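You operate a simulated robot arm through the tools that you are given. There is no shell and no other tool. Be economical: measure what you need, move in short steps, check, and stop when the job is done.

You run a simulated robot arm. Do the job below in one go: nothing can be reset, and whatever is moved stays where it is left.

JOB
Finish winding the black bobbin and take it over to the green machine.
Fine: traverse slide up, both halves firm and at about the rim mark; toggle into the white holder, latch off; stand it on the small broom table, leave the broom heads and the other bobbins. Set down upright: black bobbin.

It is judged by the outcome, as a careful person would: the job done as asked, and still so three seconds after it is handed in. It fails if anything else is knocked over, pushed out of place, dropped, spilled or broken.

ROBOT AND FRAMES
A 6-joint arm with a two-finger parallel gripper on a trunk, on a base that drives. Base frame: it is fixed to the floor where the robot stands at the start and does not move with it; the origin is under the middle of the robot, x ahead of it, y to its left, z up. Readings come in cm, degrees, newtons and seconds.
Its first joint turns from -166.0 to 166.0 degrees. Places, roughly: bobbin latch lever [50, 10, 90]; green broom head [-75, -125, 75]; orange skein ring (17x15x5 cm) [80, -60, 90]; top of the small broom table [-60, -130, 60]; traverse slide [50, 0, 90]; white holder [80, 20, 90]; yellow broom head [-50, -150, 75]. Payload 3.91 kg.
The tool frame sits at the grasp point between the pads (the TCP): z along the fingers, y along the line on which they close. The tips reach 3 cm beyond it. Largest opening 11 cm; finger width 2, thickness 1; the body of the gripper, 4.8 by 11.2 cm, starts 5.5 cm behind the TCP.
Orientation is that of the tool frame in the base frame, as a unit quaternion [w, x, y, z]. With the fingers straight down and closing along the base's y, the tool's x points along the base's -x, its y along +y and its z along -z.

CONTROLS
- The arm moves only by the tool nudge_tool. Its arguments are lists of equal length, an entry for each row: "slide": the shift along the tool's x, y, z in units of 500 mm (1.0 is 500 mm), a list of three; "delta_rot": the turn, a rotation vector about the tool's x, y, z in units of 45 degrees (1.0 is 45 degrees), a list of three; "claw": the finger opening in cm, from 0 to 11. In form: {"slide": [[tx, ty, tz], ...], "delta_rot": [[wx, wy, wz], ...], "claw": [claw, ...]}. A call has 1 to 8 rows; each row is the pose to reach, as a shift and turn from the pose commanded when the call began, along the tool's axes at that moment. A call with a number of a shift or a turn outside -1 to 1 is refused whole. A row lasts 0.2 s, in which the tool goes at most 5 cm and 8.6 degrees; a call with a longer step from one row to the next is refused whole, and so is a gripper value outside its range. A pose out of reach is approached as far as the arm can. The call stops where the force on the tool passes 90 N (or 10 N more than at its start, if that is more) or the arm is blocked; 0.2 s more then pass. Each finger travels about 10.8 cm/s and halts on what it meets, pressing with about 43 N; the grip force reading is that of the motor and also rises with nothing between the fingers. The clock runs only during rows and for 0.2 s after the last one: add rows that repeat a pose to give the fingers time. The reply holds the time, the measured pose of the TCP, the force on the tool along the base axes, the opening and the grip force, in the units named above and with some noise, with the torque about the TCP (base axes, N m) and any sound that the robot's microphone picked up.
- Cameras (640 x 400 px; columns grow to the right, rows downward): "scene" is now at [-11.83, -4.27, 148.18]; the picture's right is [-0.66, -0.75, 0.00], its down [-0.64, 0.56, -0.52] and it looks along [0.39, -0.34, -0.85] (base axes); focal length 214 px, centre (320, 200). "wrist" rides on the gripper at [7.7, 0.7, -11.4] in the tool frame; the picture's right is [-0.09, 1.00, 0.00], its down [-0.80, -0.07, -0.59] and it looks along [-0.59, -0.05, 0.80] (tool axes); focal length 270 px, centre (320, 200). There is no depth. A picture from a camera that has moved, and an enlarged one, comes with that camera's place and axes in the base frame and with its lens.
- camera(camera): a new picture of that camera. It takes no simulated time.
- lift_body(by): slides the trunk up (or, below 0, down) by that many cm; the arm and the scene camera ride with it, the base frame stays. It gives what a move gives, with no picture.
- steer(legs): drives the robot by 1 to 6 legs, each [ahead, left, turn to the left] in cm, cm and degrees, along the robot's own axes; the way and the turn of a leg run together, so that a leg with both is an arc; at most 150 cm and 180 degrees a leg. The arm and the cameras ride along, it lands a little off, and it stops where it bumps. It gives what a move gives.
- turn_head(pan, tilt): turns the head with the scene camera to pan (to the left, within 86 degrees either way) and tilt (down, from -29 to 69), counted from straight ahead of the robot. It gives what a move gives.
- zoom(camera, box): a new picture of the part [left, top, right, bottom] of that camera's present view, enlarged. It takes no simulated time.
- finish_job(): hands the job in; it is judged then, once.

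Go step by step. Nothing tells you exact positions but the pictures and the camera data: compare them with the known pose of the tool, close in by small moves and look again before you grip or let go. The budget is 120 turns and 98 pictures, counting those below and the enlarged ones. Unless the task says otherwise, let go and move clear before handing in, and close with one line.

The tools are called after "Emit:" as name(argument=value, ...) on one line, values as JSON. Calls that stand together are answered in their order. nudge_tool: Moves the arm, as the interface text tells. Its arguments: {"type":"object","properties":{"slide":{"type":"array","items":{"type":"array","items":{"type":"number"}}},"delta_rot":{"type":"array","items":{"type":"array","items":{"type":"number"}}},"claw":{"type":"array","items":{"type":"number"}}},"required":["slide","delta_rot","claw"]} The other tools are called the same way: lift_body (by) slides the trunk up or down; steer (legs) drives the base; turn_head (pan, tilt) turns the head that bears the scene camera; camera (camera) takes a picture; zoom (camera, box) takes an enlarged picture of a part of a camera's view; finish_job () hands the job in.

At the start:

```text
time_s: 0.0
position: [43.19, 6.87, 116.81]
tcp_rot: [0.001, 0.001, 1.0, 0.0]
contact_force: [0.4, 0.4, 0.2]
wrist_torque: [0.03, 0.01, -0.01]
opening: 11.03
gripper_force: 0.0
trunk travel left (down, up): [-45.0, 9.0]
robot x, y, heading: [0.29, -0.1, 0.1]
head pan, tilt: [-41.1, 58.7]
```

scene: 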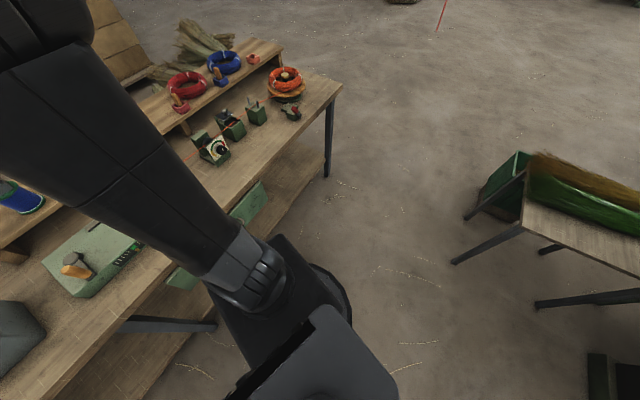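
wrist: 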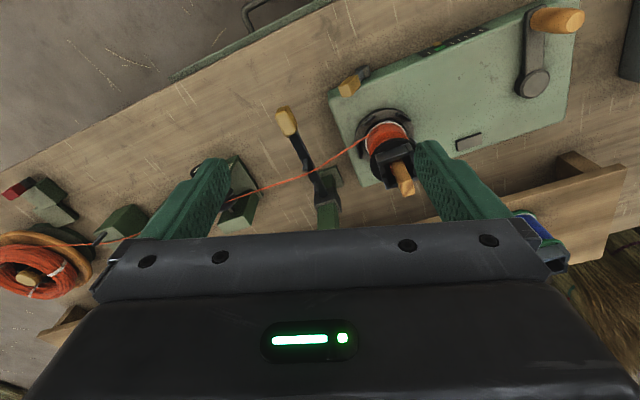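

The wrist view shows a green winder with a crank, a black bobbin with orange line on its spindle, a traverse slide with a wooden knob, and other gear. I'll look around before moving anything.

Emit:
zoom(camera="wrist", box=[180, 0, 640, 250])

Emit:
zoom(camera="scene", box=[150, 20, 350, 180])

Emit:
turn_head(pan=0, tilt=50)

Emit:
camera(camera="scene")

```text
1.39 times, centred on (410, 125) of wrist
camera zoom: at [35.45, 7.61, 128.23], right [0.09, 1.0, 0.0], down [0.8, -0.07, 0.59], along [0.59, -0.05, -0.8], focal length 376 px, centre (195, 304)
```

zoom: 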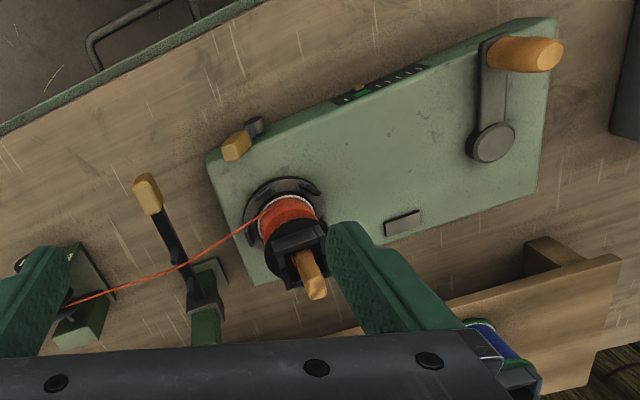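

```text
2.50 times, centred on (250, 100) of scene
camera zoom: at [-11.83, -4.27, 148.18], right [-0.66, -0.75, 0.0], down [-0.64, 0.56, -0.52], along [0.39, -0.34, -0.85], focal length 536 px, centre (495, 450)
```

zoom: 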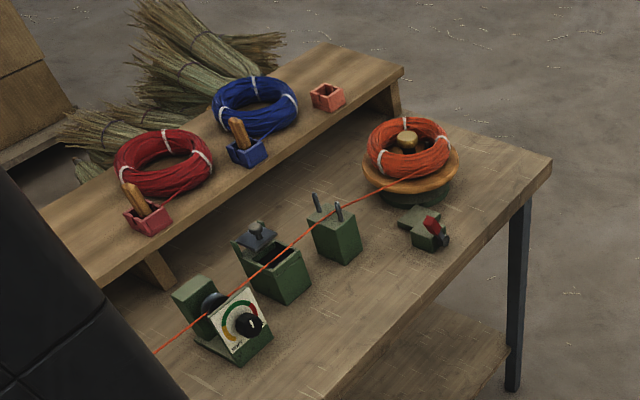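

```text
time_s: 1.1
position: [43.35, 7.04, 116.86]
tcp_rot: [0.0, 0.0, 1.0, 0.0]
contact_force: [-0.2, -0.5, -1.3]
wrist_torque: [-0.04, 0.01, 0.0]
opening: 10.98
gripper_force: 0.1
trunk travel left (down, up): [-45.0, 9.0]
robot x, y, heading: [-0.38, -0.02, 0.0]
head pan, tilt: [0.0, 50.0]
```

```text
93 pictures are left
camera scene: at [-9.27, 0.21, 149.28], right [0.0, -1.0, 0.0], down [-0.77, 0.0, -0.64], along [0.64, 0.0, -0.77], focal length 214 px, centre (320, 200)
```

scene: 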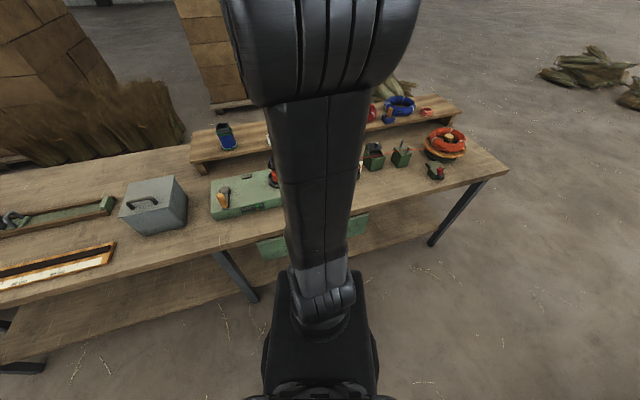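

The arm hides the middle of the bench. I'll look around to find the small broom table and any "green machine", and to see the left side.

Emit:
zoom(camera="scene", box=[180, 90, 480, 277])

Emit:
turn_head(pan=-86, tilt=35)

Emit:
camera(camera="scene")

```text
2.13 times, centred on (330, 184) of scene
camera zoom: at [-9.27, 0.21, 149.28], right [0.0, -1.0, 0.0], down [-0.77, 0.0, -0.64], along [0.64, 0.0, -0.77], focal length 458 px, centre (299, 235)
```

zoom: 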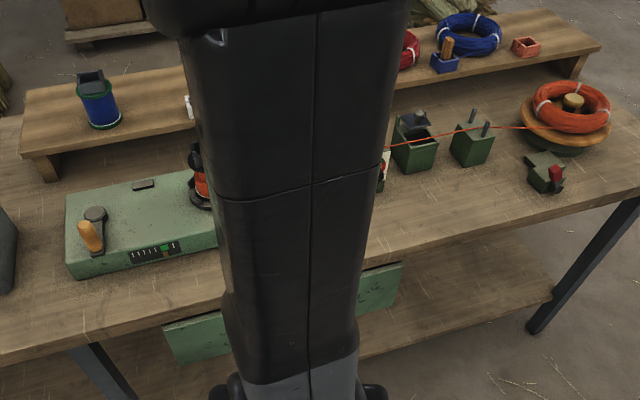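

```text
time_s: 2.7
position: [43.29, 6.97, 116.68]
tcp_rot: [0.0, 0.0, 1.0, 0.0]
contact_force: [0.4, -0.5, 0.5]
wrist_torque: [-0.02, -0.02, 0.0]
opening: 10.97
gripper_force: 0.1
trunk travel left (down, up): [-45.0, 9.0]
robot x, y, heading: [-0.14, 0.11, -0.0]
head pan, tilt: [-85.9, 35.0]
```

```text
91 pictures are left
camera scene: at [-16.34, -8.57, 151.45], right [-1.0, -0.07, 0.0], down [-0.04, 0.57, -0.82], along [0.06, -0.82, -0.57], focal length 214 px, centre (320, 200)
```

scene: 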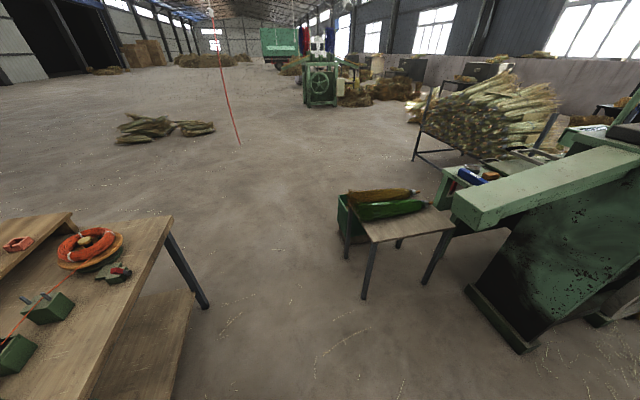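

The small table with the two broom heads stands beside the green machine at right, with a red and blue tray behind. I'll zoom on it.

Emit:
zoom(camera="scene", box=[320, 140, 520, 265])

Emit:
nudge_tool(slide=[[0, -0.08, 0], [0, -0.16, 0], [0, -0.24, 0], [0, -0.32, 0], [0, -0.4, 0]], delta_rot=[[0, 0, 0], [0, 0, 0], [0, 0, 0], [0, 0, 0], [0, 0, 0]], claw=[11, 11, 11, 11, 11])

Emit:
camera(camera="wrist")

Emit:
turn_head(pan=20, tilt=50)

Emit:
camera(camera="scene")

```text
3.20 times, centred on (420, 202) of scene
camera zoom: at [-16.34, -8.57, 151.45], right [-1.0, -0.07, 0.0], down [-0.04, 0.57, -0.82], along [0.06, -0.82, -0.57], focal length 686 px, centre (0, 192)
```

zoom: 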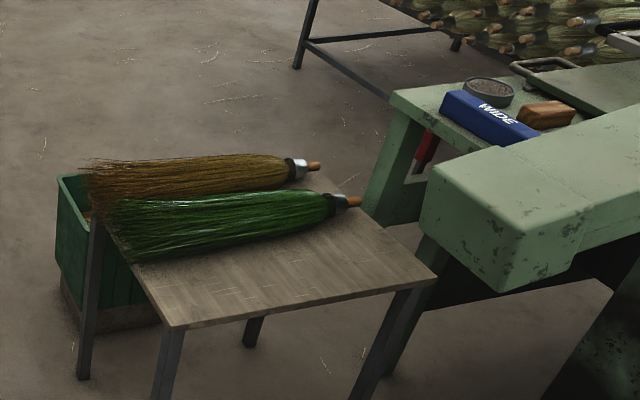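

```text
time_s: 3.9
position: [43.23, -12.86, 116.84]
tcp_rot: [0.001, -0.001, 1.0, 0.0]
contact_force: [0.6, 0.7, -0.1]
wrist_torque: [0.01, 0.03, -0.05]
opening: 10.99
gripper_force: 0.1
trunk travel left (down, up): [-45.0, 9.0]
robot x, y, heading: [0.22, -0.0, -0.0]
head pan, tilt: [-85.9, 35.0]
```

```text
89 pictures are left
camera wrist: at [35.49, -12.21, 128.21], right [0.09, 1.0, 0.0], down [0.8, -0.07, 0.59], along [0.59, -0.05, -0.8], focal length 270 px, centre (320, 200)
```

wrist: 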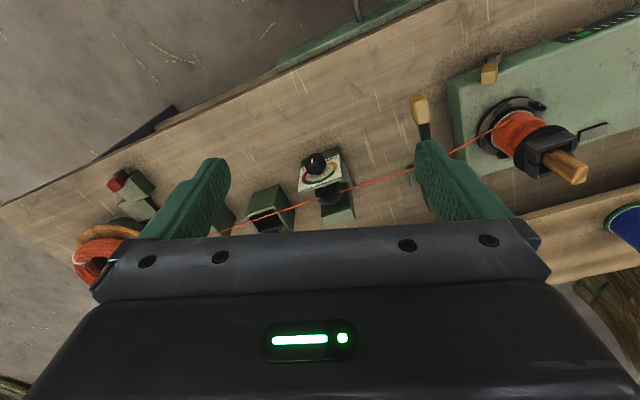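

```text
time_s: 5.7
position: [43.29, -12.8, 116.85]
tcp_rot: [0.0, 0.0, 1.0, 0.0]
contact_force: [0.5, 0.7, 0.3]
wrist_torque: [-0.02, -0.02, -0.01]
opening: 10.98
gripper_force: 0.0
trunk travel left (down, up): [-45.0, 9.0]
robot x, y, heading: [0.01, 0.15, -0.1]
head pan, tilt: [20.0, 50.0]
```

```text
88 pictures are left
camera scene: at [-9.73, 2.84, 149.28], right [0.34, -0.94, 0.0], down [-0.72, -0.26, -0.64], along [0.6, 0.22, -0.77], focal length 214 px, centre (320, 200)
```

scene: 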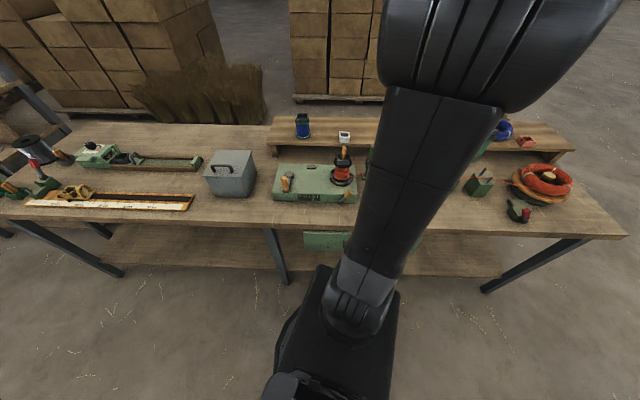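

Colour-coded holders on the shelf hold wooden toggles. The white one is empty, and a wooden toggle is stuck in the top of the black bobbin. I'll zoom in on the winder.

Emit:
zoom(camera="scene", box=[265, 105, 385, 215])

Emit:
zoom(camera="wrist", box=[390, 0, 640, 200])

Emit:
zoom(camera="wrist", box=[220, 120, 470, 240])

```text
3.64 times, centred on (325, 160) of scene
camera zoom: at [-9.73, 2.84, 149.28], right [0.34, -0.94, 0.0], down [-0.72, -0.26, -0.64], along [0.6, 0.22, -0.77], focal length 780 px, centre (302, 346)
```

zoom: 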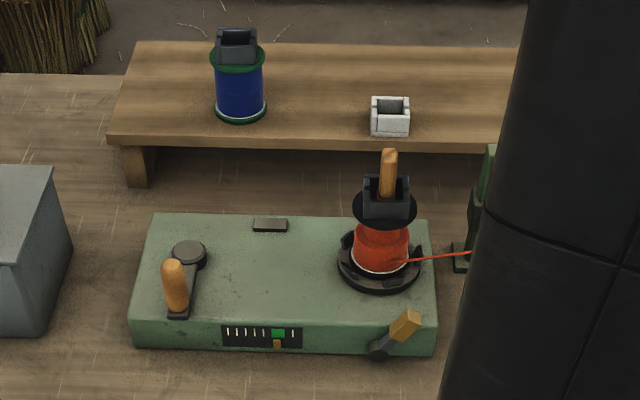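

```text
2.00 times, centred on (515, 100) of wrist
camera zoom: at [35.49, -12.09, 128.21], right [0.09, 1.0, 0.0], down [0.8, -0.07, 0.59], along [0.59, -0.05, -0.8], focal length 541 px, centre (-70, 400)
```

zoom: 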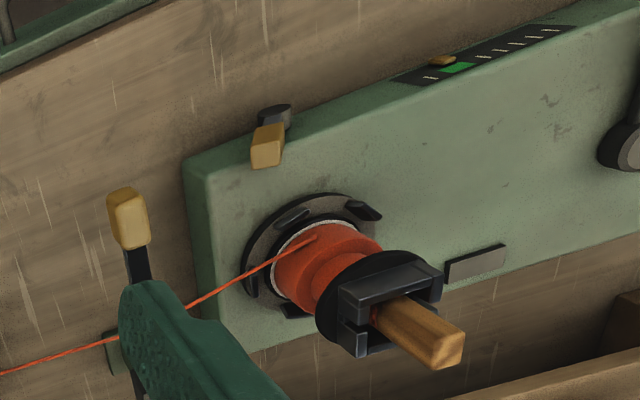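

```text
2.56 times, centred on (345, 180) of wrist
camera zoom: at [35.49, -12.09, 128.21], right [0.09, 1.0, 0.0], down [0.8, -0.07, 0.59], along [0.59, -0.05, -0.8], focal length 692 px, centre (256, 251)
```

zoom: 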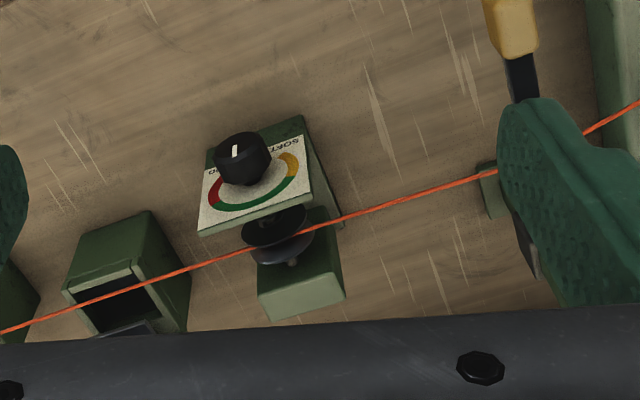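

The toggle top triangulates to about (54.6, 17, 101) and the traverse knob to about (49.3, 1.5, 89.5). I'll tilt the gripper for a more level look at the tension dial, traverse and bobbin.

Emit:
nudge_tool(slide=[[0.041, 0.02, 0.067], [0.082, 0.04, 0.134], [0.124, 0.06, 0.201], [0.165, 0.08, 0.268], [0.206, 0.1, 0.336], [0.206, 0.1, 0.336]], delta_rot=[[0, -0.17, 0], [0, -0.34, 0], [0, -0.51, 0], [0, -0.68, 0], [0, -0.85, 0], [0, -0.85, 0]], claw=[11, 11, 11, 11, 11, 11])

Emit:
camera(camera="wrist")

Emit:
camera(camera="scene")

```text
time_s: 7.1
position: [32.95, -7.88, 100.15]
tcp_rot: [0.328, 0.0, 0.945, -0.001]
contact_force: [0.4, -0.5, -0.8]
wrist_torque: [-0.01, 0.0, 0.0]
opening: 10.99
gripper_force: 0.1
trunk travel left (down, up): [-45.0, 9.0]
robot x, y, heading: [-0.11, 0.14, 0.2]
head pan, tilt: [20.0, 50.0]
```

```text
84 pictures are left
camera wrist: at [19.71, -7.14, 104.3], right [0.07, 1.0, 0.05], down [0.26, -0.07, 0.96], along [0.96, -0.05, -0.26], focal length 270 px, centre (320, 200)
```

wrist: 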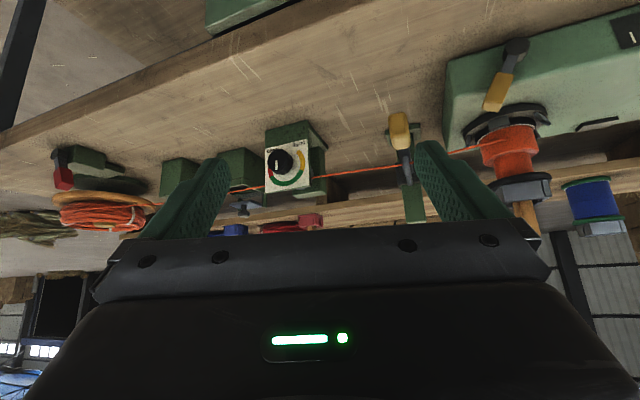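

```text
83 pictures are left
camera scene: at [-9.75, 2.84, 149.28], right [0.34, -0.94, 0.0], down [-0.72, -0.26, -0.64], along [0.6, 0.22, -0.77], focal length 214 px, centre (320, 200)
```

scene: 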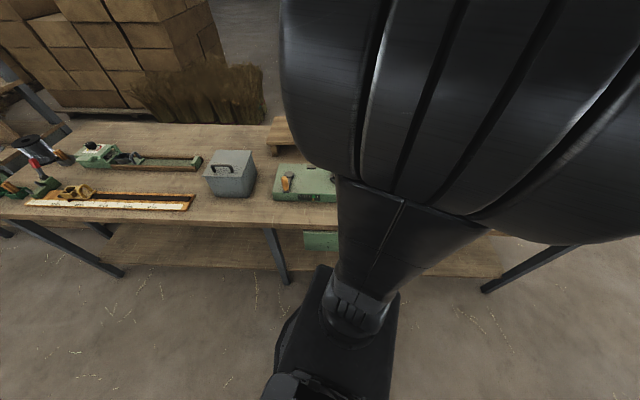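

The wrist picture is upside down, but it shows everything. I'll zoom on the dial, traverse and bobbin.

Emit:
zoom(camera="wrist", box=[225, 105, 355, 215])

Emit:
zoom(camera="wrist", box=[370, 20, 640, 240])

```text
3.64 times, centred on (290, 160) of wrist
camera zoom: at [19.71, -7.14, 104.3], right [0.07, 1.0, 0.05], down [0.26, -0.07, 0.96], along [0.96, -0.05, -0.26], focal length 983 px, centre (429, 346)
```

zoom: 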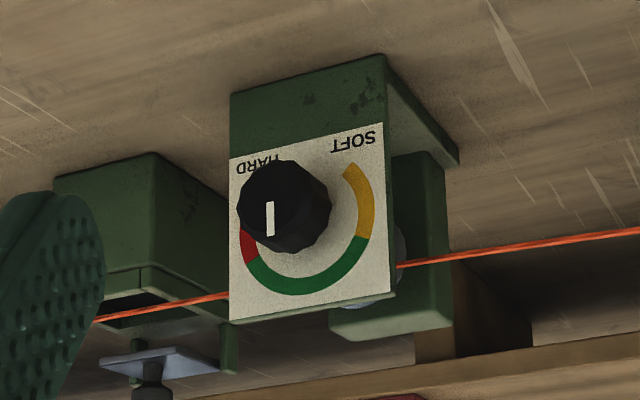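

```text
1.82 times, centred on (505, 130) of wrist
camera zoom: at [19.71, -7.14, 104.3], right [0.07, 1.0, 0.05], down [0.26, -0.07, 0.96], along [0.96, -0.05, -0.26], focal length 491 px, centre (-16, 327)
```

zoom: 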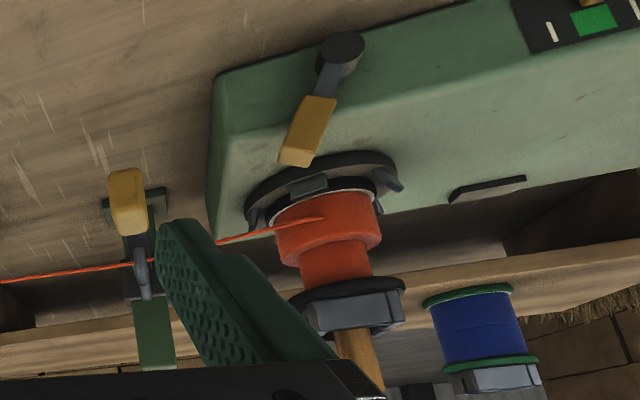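

The dial sits near (59, -14, 87.5). I'll zoom harder on its knob, the counter and the wound bobbin.

Emit:
zoom(camera="wrist", box=[260, 140, 320, 200])

Emit:
zoom(camera="wrist", box=[460, 90, 580, 240])

Emit:
zoom(camera="wrist", box=[370, 90, 450, 230])

```text
6.67 times, centred on (290, 170) of wrist
camera zoom: at [19.71, -7.14, 104.3], right [0.07, 1.0, 0.05], down [0.26, -0.07, 0.96], along [0.96, -0.05, -0.26], focal length 1802 px, centre (520, 400)
```

zoom: 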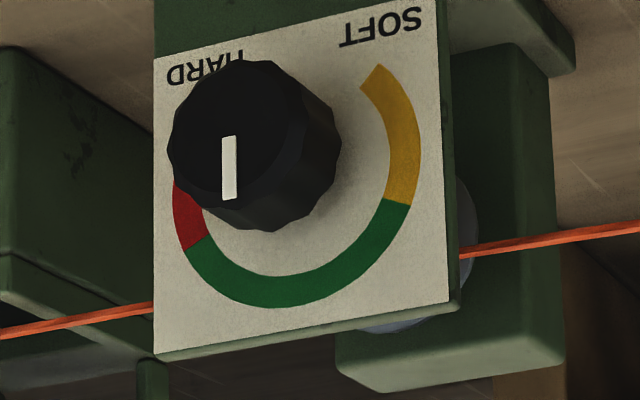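

```text
2.67 times, centred on (520, 165) of wrist
camera zoom: at [19.71, -7.14, 104.3], right [0.07, 1.0, 0.05], down [0.26, -0.07, 0.96], along [0.96, -0.05, -0.26], focal length 721 px, centre (-213, 293)
```

zoom: 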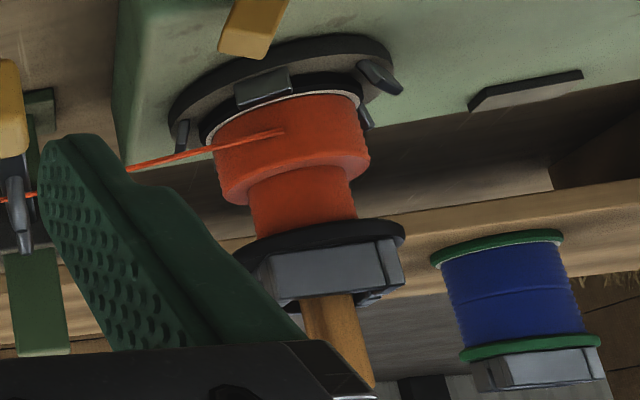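

```text
2.86 times, centred on (410, 160) of wrist
camera zoom: at [19.71, -7.14, 104.3], right [0.07, 1.0, 0.05], down [0.26, -0.07, 0.96], along [0.96, -0.05, -0.26], focal length 772 px, centre (63, 314)
```

zoom: 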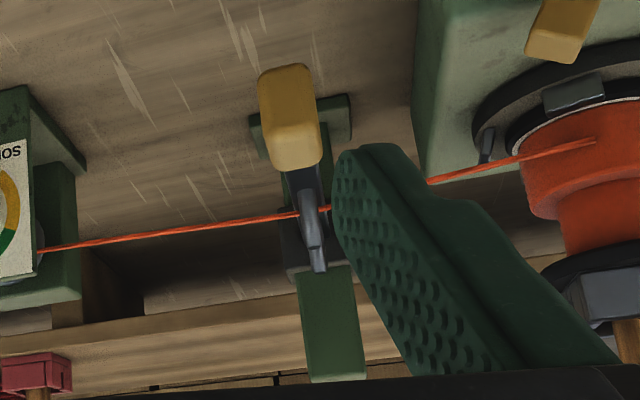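

The tension knob points into the green, which is firm, so it stays. The lower half is wound and the upper half is still thin. I'll check the counter, crank and the latch close up.

Emit:
zoom(camera="scene", box=[265, 155, 345, 215])

Emit:
nudge_tool(slide=[[0, 0.06, 0], [0, 0.12, 0], [0, 0.18, 0], [0, 0.24, 0], [0, 0.3, 0], [0, 0.36, 0], [0, 0.42, 0], [0, 0.48, 0]], delta_rot=[[0, 0, 0], [0, 0, 0], [0, 0, 0], [0, 0, 0], [0, 0, 0], [0, 0, 0], [0, 0, 0], [0, 0, 0]], claw=[11, 11, 11, 11, 11, 11, 11, 11])

Emit:
camera(camera="wrist")

Emit:
camera(camera="scene")

```text
6.67 times, centred on (305, 185) of scene
camera zoom: at [-9.75, 2.84, 149.28], right [0.34, -0.94, 0.0], down [-0.72, -0.26, -0.64], along [0.6, 0.22, -0.77], focal length 1430 px, centre (420, 300)
```

zoom: 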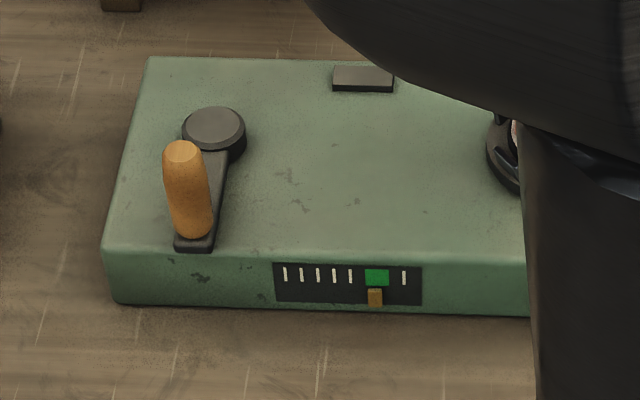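

```text
time_s: 8.9
position: [32.89, 15.75, 100.02]
tcp_rot: [0.327, 0.0, 0.945, -0.002]
contact_force: [-0.5, 0.8, -0.4]
wrist_torque: [0.0, 0.0, -0.02]
opening: 11.01
gripper_force: 0.0
out of reach, approached as far as the arm can: row 1, 2, 3, 4, 5
trunk travel left (down, up): [-45.0, 9.0]
robot x, y, heading: [-0.18, 0.27, 0.1]
head pan, tilt: [20.0, 50.0]
```

```text
76 pictures are left
camera wrist: at [19.73, 16.37, 104.34], right [0.07, 1.0, 0.05], down [0.26, -0.07, 0.96], along [0.96, -0.05, -0.27], focal length 270 px, centre (320, 200)
```

wrist: 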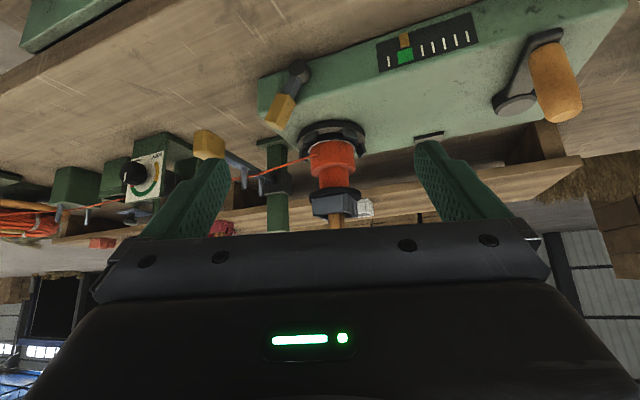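

```text
75 pictures are left
camera scene: at [-9.76, 2.9, 149.27], right [0.34, -0.94, 0.0], down [-0.72, -0.26, -0.64], along [0.6, 0.22, -0.77], focal length 214 px, centre (320, 200)
```

scene: 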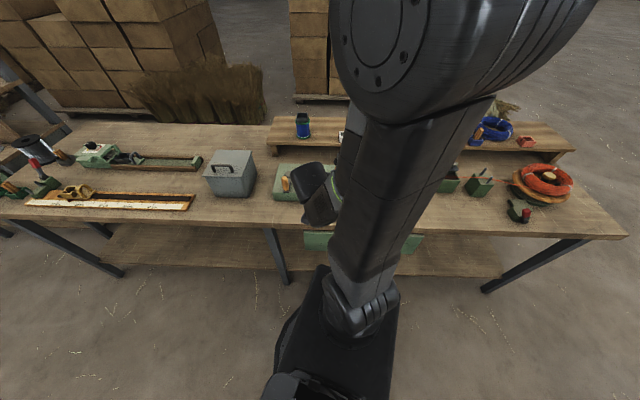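

The counter pointer stands at the green mark for the finished lower half. Knob of the traverse is about (49.5, 1.5, 88), the latch tip about (45.6, 11.4, 86.4), and the line runs near x 57. I'll move to a pre-grasp in front of the traverse knob.

Emit:
nudge_tool(slide=[[0, -0.08, 0], [0, -0.16, 0], [0, -0.24, 0.02], [-0.03, -0.285, 0.08], [-0.07, -0.285, 0.15], [-0.112, -0.285, 0.22], [-0.112, -0.285, 0.234]], delta_rot=[[0, 0, 0], [0, 0, 0], [0, 0, 0], [0, 0, 0], [0, 0, 0], [0, 0, 0], [0, 0, 0]], claw=[10, 9, 8, 7, 6, 6, 6])

Emit:
camera(camera="wrist")

```text
time_s: 10.5
position: [43.33, 8.73, 93.77]
tcp_rot: [0.326, 0.001, 0.945, -0.004]
contact_force: [0.8, 0.4, 0.0]
wrist_torque: [-0.02, -0.01, -0.03]
opening: 6.0
gripper_force: 0.1
out of reach, approached as far as the arm can: row 3, 4, 5, 6, 7
trunk travel left (down, up): [-45.0, 9.0]
robot x, y, heading: [0.0, -0.34, 0.0]
head pan, tilt: [20.0, 50.0]
```

```text
74 pictures are left
camera wrist: at [30.13, 9.5, 98.0], right [0.07, 1.0, 0.05], down [0.26, -0.07, 0.96], along [0.96, -0.06, -0.27], focal length 270 px, centre (320, 200)
```

wrist: 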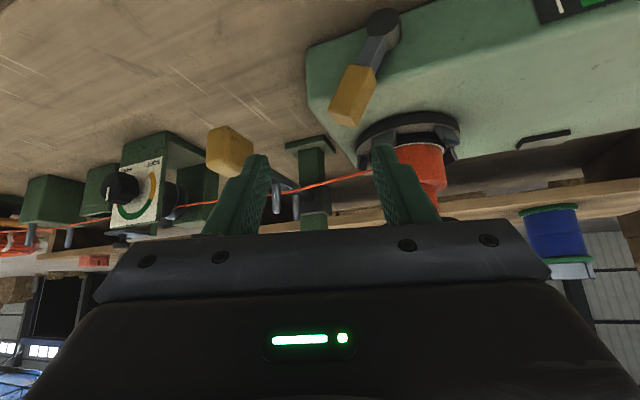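

The arm can't hold that tilt near y = 1.5, so I'll use a straight-down grip instead. First I raise the tool and bring it upright.

Emit:
nudge_tool(slide=[[-0.03, 0, -0.04], [-0.06, 0, -0.08], [-0.09, 0, -0.12], [-0.1, 0, -0.126], [-0.1, 0, -0.126], [-0.1, 0, -0.126]], delta_rot=[[0, 0.17, 0], [0, 0.34, 0], [0, 0.51, 0], [0, 0.68, 0], [0, 0.85, 0], [0, 0.85, 0]], claw=[6, 6, 6, 6, 6, 6])

Emit:
camera(camera="wrist")

```text
time_s: 11.9
position: [43.45, 8.91, 101.8]
tcp_rot: [0.0, -0.001, 1.0, 0.001]
contact_force: [0.8, 0.0, -1.7]
wrist_torque: [-0.02, 0.02, -0.02]
opening: 6.0
gripper_force: 0.1
out of reach, approached as far as the arm can: row 1, 2, 3
trunk travel left (down, up): [-45.0, 9.0]
robot x, y, heading: [-0.1, -0.12, 0.0]
head pan, tilt: [20.0, 50.0]
```

```text
73 pictures are left
camera wrist: at [35.78, 9.52, 113.32], right [0.09, 1.0, 0.0], down [0.8, -0.07, 0.59], along [0.59, -0.05, -0.81], focal length 270 px, centre (320, 200)
```

wrist: 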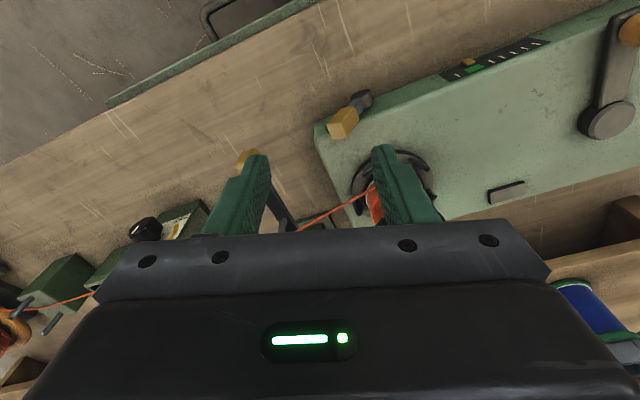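

Upright now at (43.5, 8.9, 101.8). I'll move above the traverse knob and look.

Emit:
nudge_tool(slide=[[0, -0.07, 0], [-0.05, -0.148, 0], [-0.111, -0.148, 0.04], [-0.111, -0.148, 0.07], [-0.111, -0.148, 0.07]], delta_rot=[[0, 0, 0], [0, 0, 0], [0, 0, 0], [0, 0, 0], [0, 0, 0]], claw=[6, 6, 6, 6, 6])

Emit:
camera(camera="wrist")

```text
time_s: 13.1
position: [48.85, 1.57, 98.36]
tcp_rot: [-0.001, 0.0, 1.0, 0.0]
contact_force: [-0.3, -0.2, -0.5]
wrist_torque: [0.0, 0.02, -0.02]
opening: 5.99
gripper_force: 0.1
trunk travel left (down, up): [-45.0, 9.0]
robot x, y, heading: [0.01, 0.02, 0.0]
head pan, tilt: [20.0, 50.0]
```

```text
72 pictures are left
camera wrist: at [41.15, 2.15, 109.87], right [0.09, 1.0, 0.0], down [0.8, -0.07, 0.59], along [0.59, -0.05, -0.8], focal length 270 px, centre (320, 200)
```

wrist: 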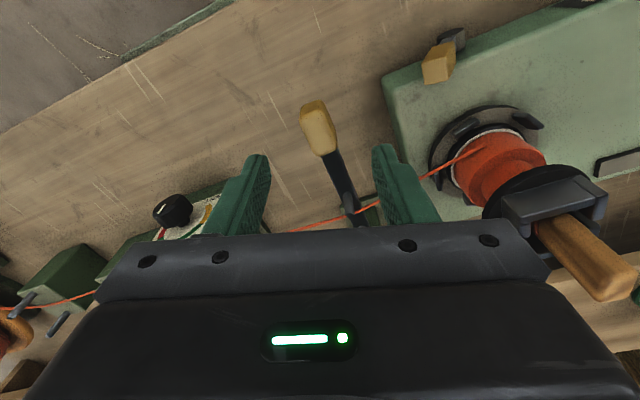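

The knob is directly below, centred at about x 49.6, y 1.4. I'll descend and close.

Emit:
nudge_tool(slide=[[-0.014, -0.004, 0.06], [-0.014, -0.004, 0.12], [-0.014, -0.004, 0.17], [-0.014, -0.004, 0.2], [-0.014, -0.004, 0.2]], delta_rot=[[0, 0, 0], [0, 0, 0], [0, 0, 0], [0, 0, 0], [0, 0, 0]], claw=[6, 6, 6, 6, 6])

Emit:
camera(camera="wrist")

```text
time_s: 14.3
position: [49.63, 1.29, 88.38]
tcp_rot: [0.0, 0.0, 1.0, 0.001]
contact_force: [-0.7, -0.3, -0.1]
wrist_torque: [-0.01, -0.01, 0.0]
opening: 5.98
gripper_force: 0.1
trunk travel left (down, up): [-45.0, 9.0]
robot x, y, heading: [-0.03, -0.13, 0.1]
head pan, tilt: [20.0, 50.0]
```

```text
71 pictures are left
camera wrist: at [41.82, 1.93, 99.85], right [0.09, 1.0, 0.0], down [0.8, -0.07, 0.59], along [0.59, -0.05, -0.8], focal length 270 px, centre (320, 200)
```

wrist: 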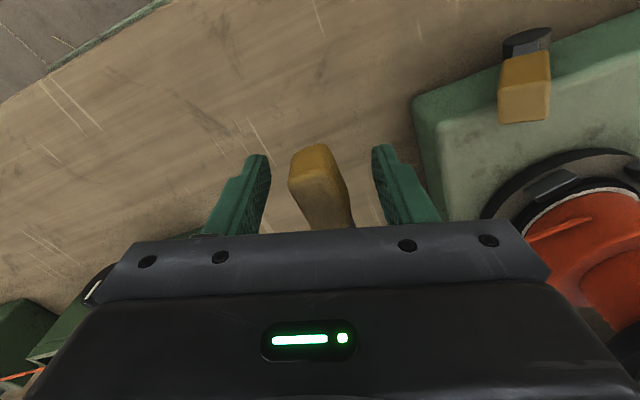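

The knob sits between the fingers. I'll close on it, then raise slowly.

Emit:
nudge_tool(slide=[[0, 0, 0], [0, 0, 0], [0, 0, 0]], delta_rot=[[0, 0, 0], [0, 0, 0], [0, 0, 0]], claw=[3, 1, 1])

Emit:
nudge_tool(slide=[[0, 0, -0.01], [0, 0, -0.02], [0, 0, -0.03], [0, 0, -0.04]], delta_rot=[[0, 0, 0], [0, 0, 0], [0, 0, 0], [0, 0, 0]], claw=[1, 1, 1, 1])

Emit:
camera(camera="wrist")

```text
time_s: 15.1
position: [49.61, 1.18, 88.4]
tcp_rot: [-0.001, -0.001, 1.0, 0.001]
contact_force: [-0.4, 0.3, -0.4]
wrist_torque: [0.02, -0.03, 1.12]
opening: 2.9
gripper_force: 44.4
trunk travel left (down, up): [-45.0, 9.0]
robot x, y, heading: [-0.07, -0.22, -0.1]
head pan, tilt: [20.0, 50.0]
```

```text
time_s: 16.1
position: [49.59, 1.28, 90.44]
tcp_rot: [-0.001, 0.0, 1.0, 0.0]
contact_force: [-1.1, 0.2, -0.2]
wrist_torque: [0.04, -0.02, 1.42]
opening: 2.89
gripper_force: 44.9
trunk travel left (down, up): [-45.0, 9.0]
robot x, y, heading: [0.28, -0.17, 0.0]
head pan, tilt: [20.0, 50.0]
```

```text
70 pictures are left
camera wrist: at [41.83, 1.94, 101.87], right [0.09, 1.0, 0.0], down [0.8, -0.07, 0.59], along [0.59, -0.05, -0.8], focal length 270 px, centre (320, 200)
```

wrist: 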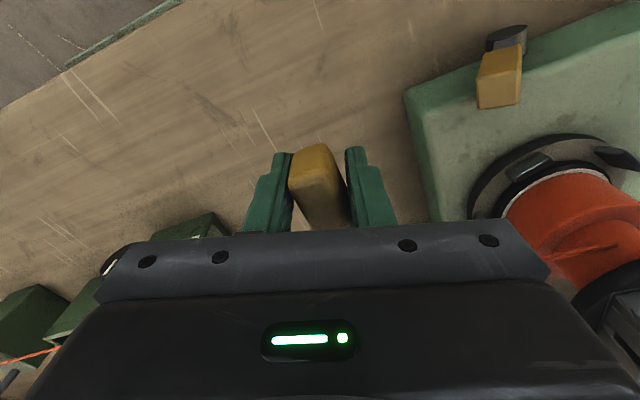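

The slide moves up with the grip. I'll continue up to its stop.

Emit:
nudge_tool(slide=[[0, 0, -0.01], [0, 0, -0.02], [0, 0, -0.03], [0, 0, -0.04]], delta_rot=[[0, 0, 0], [0, 0, 0], [0, 0, 0], [0, 0, 0]], claw=[1, 1, 1, 1])

Emit:
camera(camera="wrist")

```text
time_s: 17.1
position: [49.53, 1.3, 92.18]
tcp_rot: [-0.003, 0.0, 1.0, -0.001]
contact_force: [-2.7, -0.8, -33.0]
wrist_torque: [-0.09, -0.14, 1.23]
opening: 2.92
gripper_force: 44.9
trunk travel left (down, up): [-45.0, 9.0]
robot x, y, heading: [-0.2, 0.34, 0.2]
head pan, tilt: [20.0, 50.0]
```

```text
69 pictures are left
camera wrist: at [41.89, 1.94, 103.76], right [0.09, 1.0, 0.0], down [0.8, -0.07, 0.59], along [0.59, -0.05, -0.81], focal length 270 px, centre (320, 200)
```

wrist: 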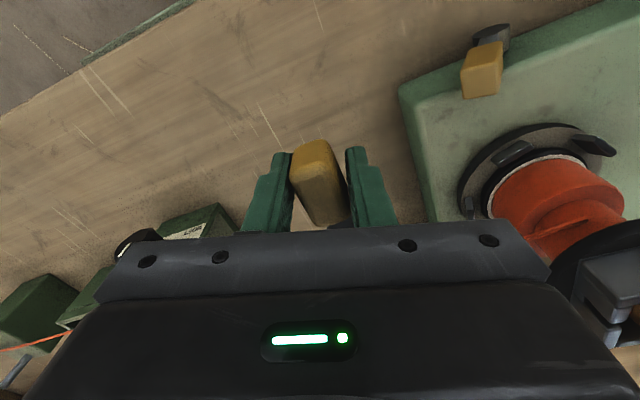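

The 33 N load shows the upper stop, about 3.7 cm up, and the line now feeds the upper half. I'll release, rise clear and look at the result.

Emit:
nudge_tool(slide=[[0, 0, 0.004], [0, 0, 0.004], [0, 0, 0.004], [0, 0, -0.08], [0, 0, -0.16], [0.08, 0, -0.2], [0.15, 0, -0.2]], delta_rot=[[0, 0, 0], [0, 0, 0], [0, 0, 0], [0, 0, 0], [0, 0, 0], [0, 0, 0], [0, 0, 0]], claw=[1, 5, 6, 6, 6, 6, 6])

Emit:
camera(camera="wrist")

```text
time_s: 18.7
position: [42.08, 1.29, 102.37]
tcp_rot: [0.001, -0.001, 1.0, 0.0]
contact_force: [0.6, 0.0, 0.2]
wrist_torque: [-0.01, -0.01, -0.02]
opening: 6.02
gripper_force: 0.0
trunk travel left (down, up): [-45.0, 9.0]
robot x, y, heading: [-0.0, 0.02, -0.3]
head pan, tilt: [20.0, 50.0]
```

```text
68 pictures are left
camera wrist: at [34.26, 1.92, 113.89], right [0.09, 1.0, 0.0], down [0.8, -0.07, 0.59], along [0.59, -0.05, -0.8], focal length 270 px, centre (320, 200)
```

wrist: 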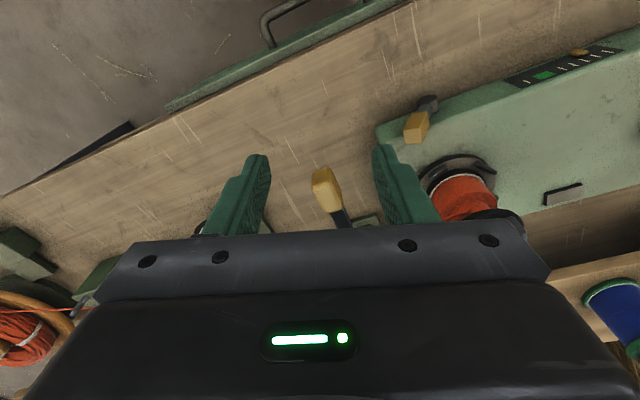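

The slide stays up and the counter pointer jumped back to the start of its scale. The crank pivot is about (48.3, 38, 86.5) with the handle top near (40.4, 35.5, 92.7), so I'll go above the handle.

Emit:
nudge_tool(slide=[[0, 0.095, 0], [0, 0.19, 0], [0, 0.285, 0], [0, 0.38, 0], [0, 0.475, 0], [0.034, 0.56, 0], [0.034, 0.65, 0], [0.034, 0.684, 0]], delta_rot=[[0, 0, 0], [0, 0, 0], [0, 0, 0], [0, 0, 0], [0, 0, 0], [0, 0, 0], [0, 0, 0], [0, 0, 0]], claw=[6, 6, 6, 6, 6, 6, 6, 6])

Emit:
camera(camera="wrist")

Emit:
camera(camera="scene")

```text
time_s: 20.5
position: [40.46, 35.76, 102.41]
tcp_rot: [0.0, 0.0, 1.0, -0.001]
contact_force: [0.1, 0.3, 0.4]
wrist_torque: [0.0, -0.01, 0.02]
opening: 5.97
gripper_force: 0.2
trunk travel left (down, up): [-45.0, 9.0]
robot x, y, heading: [0.2, -0.03, 0.1]
head pan, tilt: [20.0, 50.0]
```

```text
67 pictures are left
camera wrist: at [32.68, 36.44, 113.87], right [0.09, 1.0, 0.0], down [0.8, -0.07, 0.59], along [0.59, -0.05, -0.8], focal length 270 px, centre (320, 200)
```

wrist: 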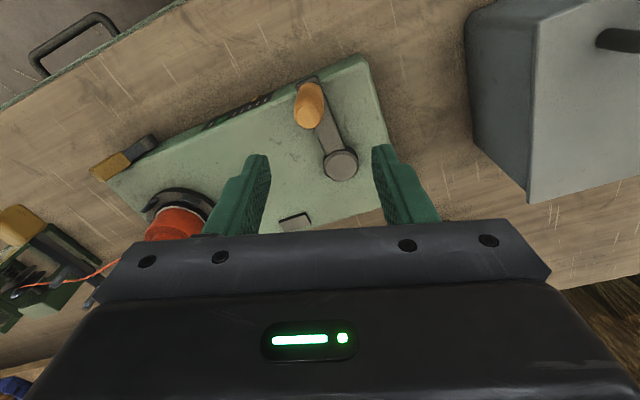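

```text
66 pictures are left
camera scene: at [-9.71, 2.89, 149.28], right [0.34, -0.94, 0.0], down [-0.72, -0.26, -0.64], along [0.6, 0.22, -0.77], focal length 214 px, centre (320, 200)
```

scene: 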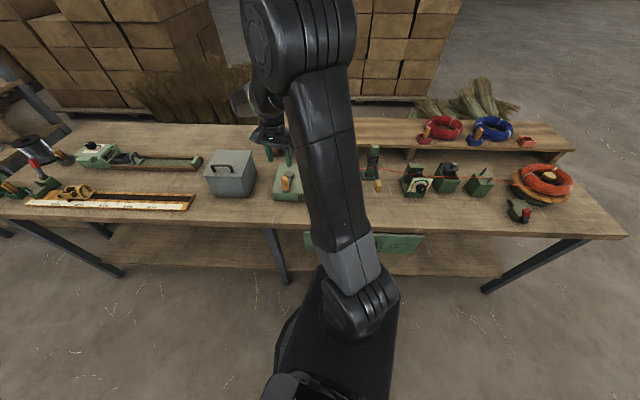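

Let me zoom for the precise handle position.

Emit:
zoom(camera="wrist", box=[260, 60, 380, 190])

Emit:
zoom(camera="scene", box=[265, 155, 325, 215])

```text
3.08 times, centred on (320, 125) of wrist
camera zoom: at [32.68, 36.44, 113.87], right [0.09, 1.0, 0.0], down [0.8, -0.07, 0.59], along [0.59, -0.05, -0.8], focal length 832 px, centre (320, 431)
```

zoom: 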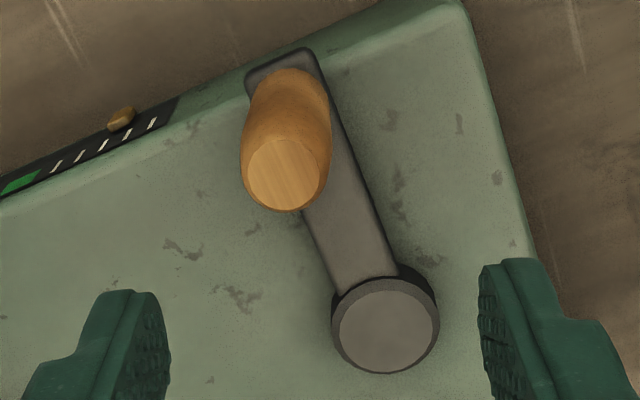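

```text
6.67 times, centred on (295, 185) of scene
camera zoom: at [-9.71, 2.89, 149.28], right [0.34, -0.94, 0.0], down [-0.72, -0.26, -0.64], along [0.6, 0.22, -0.77], focal length 1430 px, centre (487, 300)
```

zoom: 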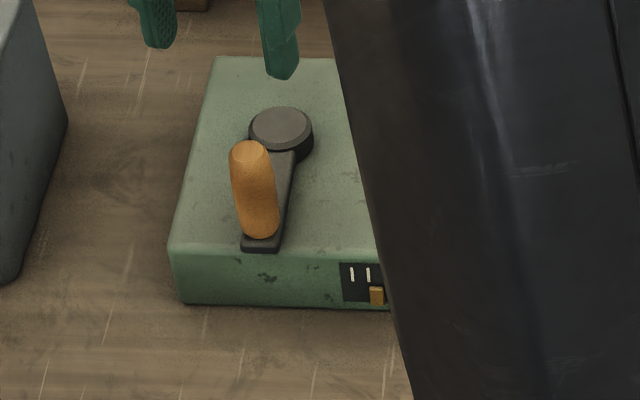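

The handle axis is at about (39.6, 35.0), top z 93.5, and the pivot at (47.6, 37.5), radius 8.4. I'll descend over the handle with the fingers open.

Emit:
nudge_tool(slide=[[0.017, -0.016, 0.03], [0.017, -0.016, 0.11], [0.017, -0.016, 0.17], [0.017, -0.016, 0.222], [0.017, -0.016, 0.222]], delta_rot=[[0, 0, 0], [0, 0, 0], [0, 0, 0], [0, 0, 0], [0, 0, 0]], claw=[6, 6, 6, 6, 6])

Emit:
camera(camera="wrist")

```text
time_s: 21.7
position: [39.55, 34.7, 91.06]
tcp_rot: [0.0, 0.0, 1.0, 0.0]
contact_force: [0.5, 0.3, 0.0]
wrist_torque: [0.05, 0.01, -0.01]
opening: 6.0
gripper_force: 0.0
trunk travel left (down, up): [-45.0, 9.0]
robot x, y, heading: [-0.3, 0.11, -0.0]
head pan, tilt: [20.0, 50.0]
```

```text
63 pictures are left
camera wrist: at [31.72, 35.43, 102.59], right [0.09, 1.0, 0.0], down [0.8, -0.07, 0.59], along [0.59, -0.05, -0.8], focal length 270 px, centre (320, 200)
```

wrist: 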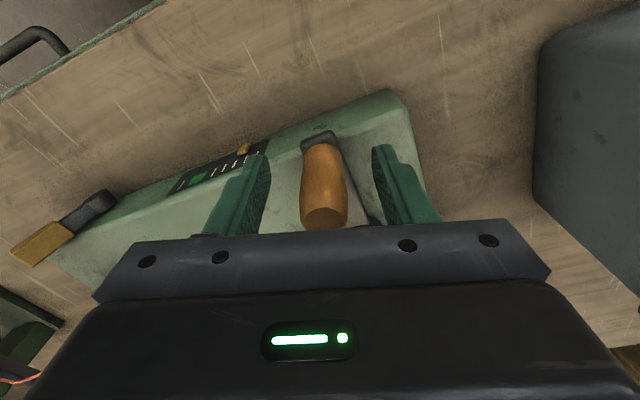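

The handle is centred between the fingers. I'll grip it and try a first 45 degrees clockwise.

Emit:
nudge_tool(slide=[[0, 0, 0], [0, 0, 0], [0, 0, 0]], delta_rot=[[0, 0, 0], [0, 0, 0], [0, 0, 0]], claw=[3, 1.5, 1.5])

Emit:
nudge_tool(slide=[[0.0078, 0.0432, 0], [0.0044, 0.087, 0], [-0.0104, 0.128, 0]], delta_rot=[[0, 0, 0], [0, 0, 0], [0, 0, 0]], claw=[1.5, 1.5, 1.5])

Emit:
camera(camera="wrist")

```text
time_s: 22.5
position: [39.44, 34.78, 91.18]
tcp_rot: [0.0, 0.001, 1.0, 0.0]
contact_force: [0.9, 0.2, -0.9]
wrist_torque: [0.04, -0.55, 0.01]
opening: 2.3
gripper_force: 45.1
trunk travel left (down, up): [-45.0, 9.0]
robot x, y, heading: [-0.36, -0.33, 0.2]
head pan, tilt: [20.0, 50.0]
```

```text
time_s: 23.3
position: [39.9, 41.31, 91.18]
tcp_rot: [-0.001, 0.0, 1.0, -0.001]
contact_force: [-8.6, 6.7, -17.0]
wrist_torque: [0.17, 0.69, 0.01]
opening: 2.3
gripper_force: 44.6
trunk travel left (down, up): [-45.0, 9.0]
robot x, y, heading: [-0.14, -0.1, 0.1]
head pan, tilt: [20.0, 50.0]
```

```text
62 pictures are left
camera wrist: at [32.18, 41.9, 102.63], right [0.09, 1.0, 0.0], down [0.8, -0.07, 0.59], along [0.59, -0.05, -0.81], focal length 270 px, centre (320, 200)
```

wrist: 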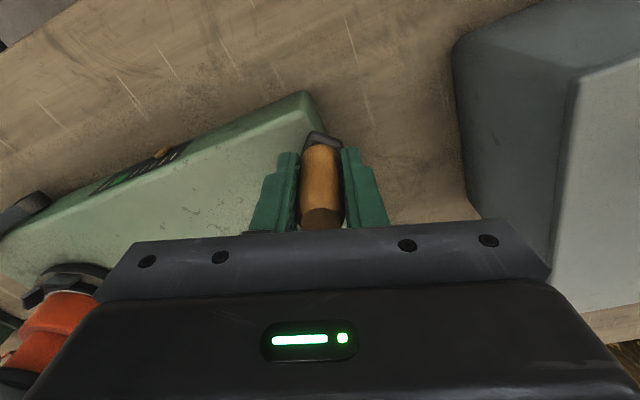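

The crank turns with modest force. I'll check which way the counter moved.

Emit:
zoom(camera="wrist", box=[80, 120, 220, 220])

```text
4.00 times, centred on (150, 170) of wrist
camera zoom: at [32.18, 41.9, 102.63], right [0.09, 1.0, 0.0], down [0.8, -0.07, 0.59], along [0.59, -0.05, -0.81], focal length 1081 px, centre (1000, 320)
```

zoom: 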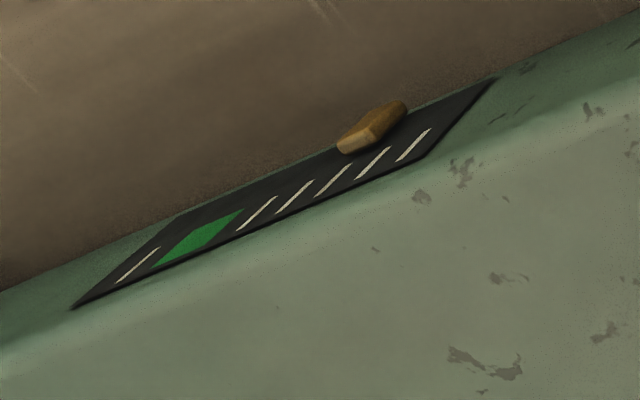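

Not yet clear. I'll continue the circle for most of a turn.

Emit:
nudge_tool(slide=[[-0.058, 0.065, 0], [-0.141, 0.092, 0], [-0.226, 0.073, 0], [-0.29, 0.015, 0], [-0.317, -0.067, 0], [-0.299, -0.152, 0], [-0.241, -0.217, 0], [-0.158, -0.244, 0]], delta_rot=[[0, 0, 0], [0, 0, 0], [0, 0, 0], [0, 0, 0], [0, 0, 0], [0, 0, 0], [0, 0, 0], [0, 0, 0]], claw=[1.5, 1.5, 1.5, 1.5, 1.5, 1.5, 1.5, 1.5])

Emit:
camera(camera="wrist")

```text
time_s: 25.1
position: [47.55, 28.93, 91.35]
tcp_rot: [-0.002, -0.001, 1.0, -0.002]
contact_force: [-3.4, 1.2, -23.8]
wrist_torque: [0.9, 0.46, 0.01]
opening: 2.3
gripper_force: 45.0
trunk travel left (down, up): [-45.0, 9.0]
robot x, y, heading: [0.07, -0.15, 0.1]
head pan, tilt: [20.0, 50.0]
```

```text
60 pictures are left
camera wrist: at [39.81, 29.67, 102.75], right [0.09, 1.0, 0.0], down [0.8, -0.07, 0.59], along [0.59, -0.05, -0.81], focal length 270 px, centre (320, 200)
```

wrist: 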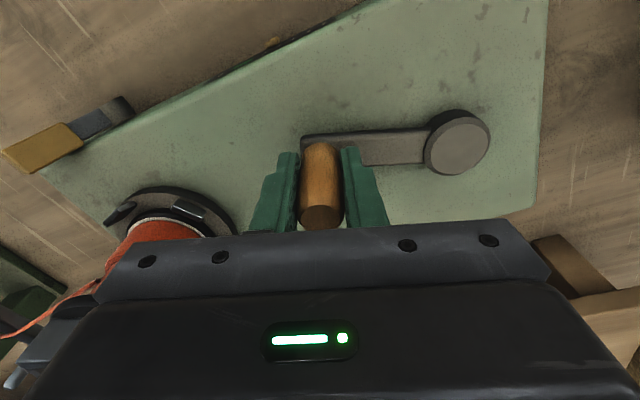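

The crank follows well. I'll finish the turn back to the front so I can read the counter.

Emit:
nudge_tool(slide=[[0.085, 0.018, 0.002], [0.15, 0.076, 0.004], [0.177, 0.159, 0.004], [0.158, 0.244, 0.004]], delta_rot=[[0, 0, 0], [0, 0, 0], [0, 0, 0], [0, 0, 0]], claw=[1.5, 1.5, 1.5, 1.5])

Emit:
zoom(camera="wrist", box=[80, 120, 220, 220])

Emit:
zoom(camera="scene", box=[265, 125, 405, 225])

```text
time_s: 26.1
position: [40.06, 41.46, 91.19]
tcp_rot: [0.003, 0.0, 1.0, 0.002]
contact_force: [2.9, 2.2, 16.5]
wrist_torque: [-1.7, -0.16, 0.05]
opening: 2.3
gripper_force: 44.6
trunk travel left (down, up): [-45.0, 9.0]
robot x, y, heading: [-0.07, -0.22, 0.2]
head pan, tilt: [20.0, 50.0]
```

```text
4.00 times, centred on (150, 170) of wrist
camera zoom: at [32.22, 42.04, 102.67], right [0.09, 1.0, 0.0], down [0.8, -0.07, 0.6], along [0.6, -0.05, -0.8], focal length 1081 px, centre (1000, 320)
```

zoom: 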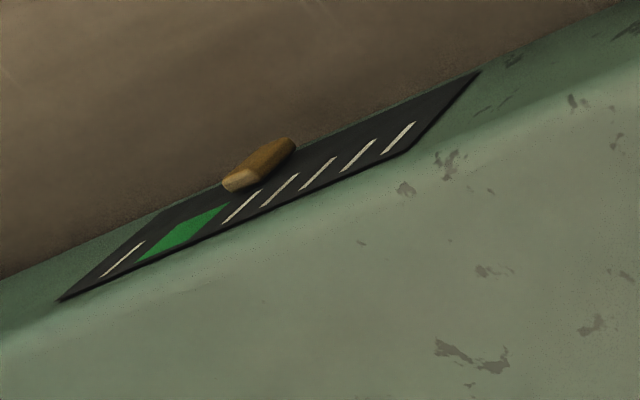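

```text
4.00 times, centred on (335, 175) of scene
camera zoom: at [-9.78, 2.85, 149.31], right [0.34, -0.94, 0.0], down [-0.72, -0.26, -0.64], along [0.6, 0.22, -0.77], focal length 858 px, centre (260, 300)
```

zoom: 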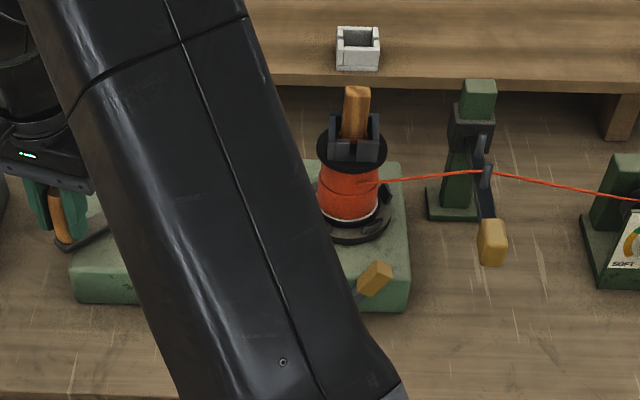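

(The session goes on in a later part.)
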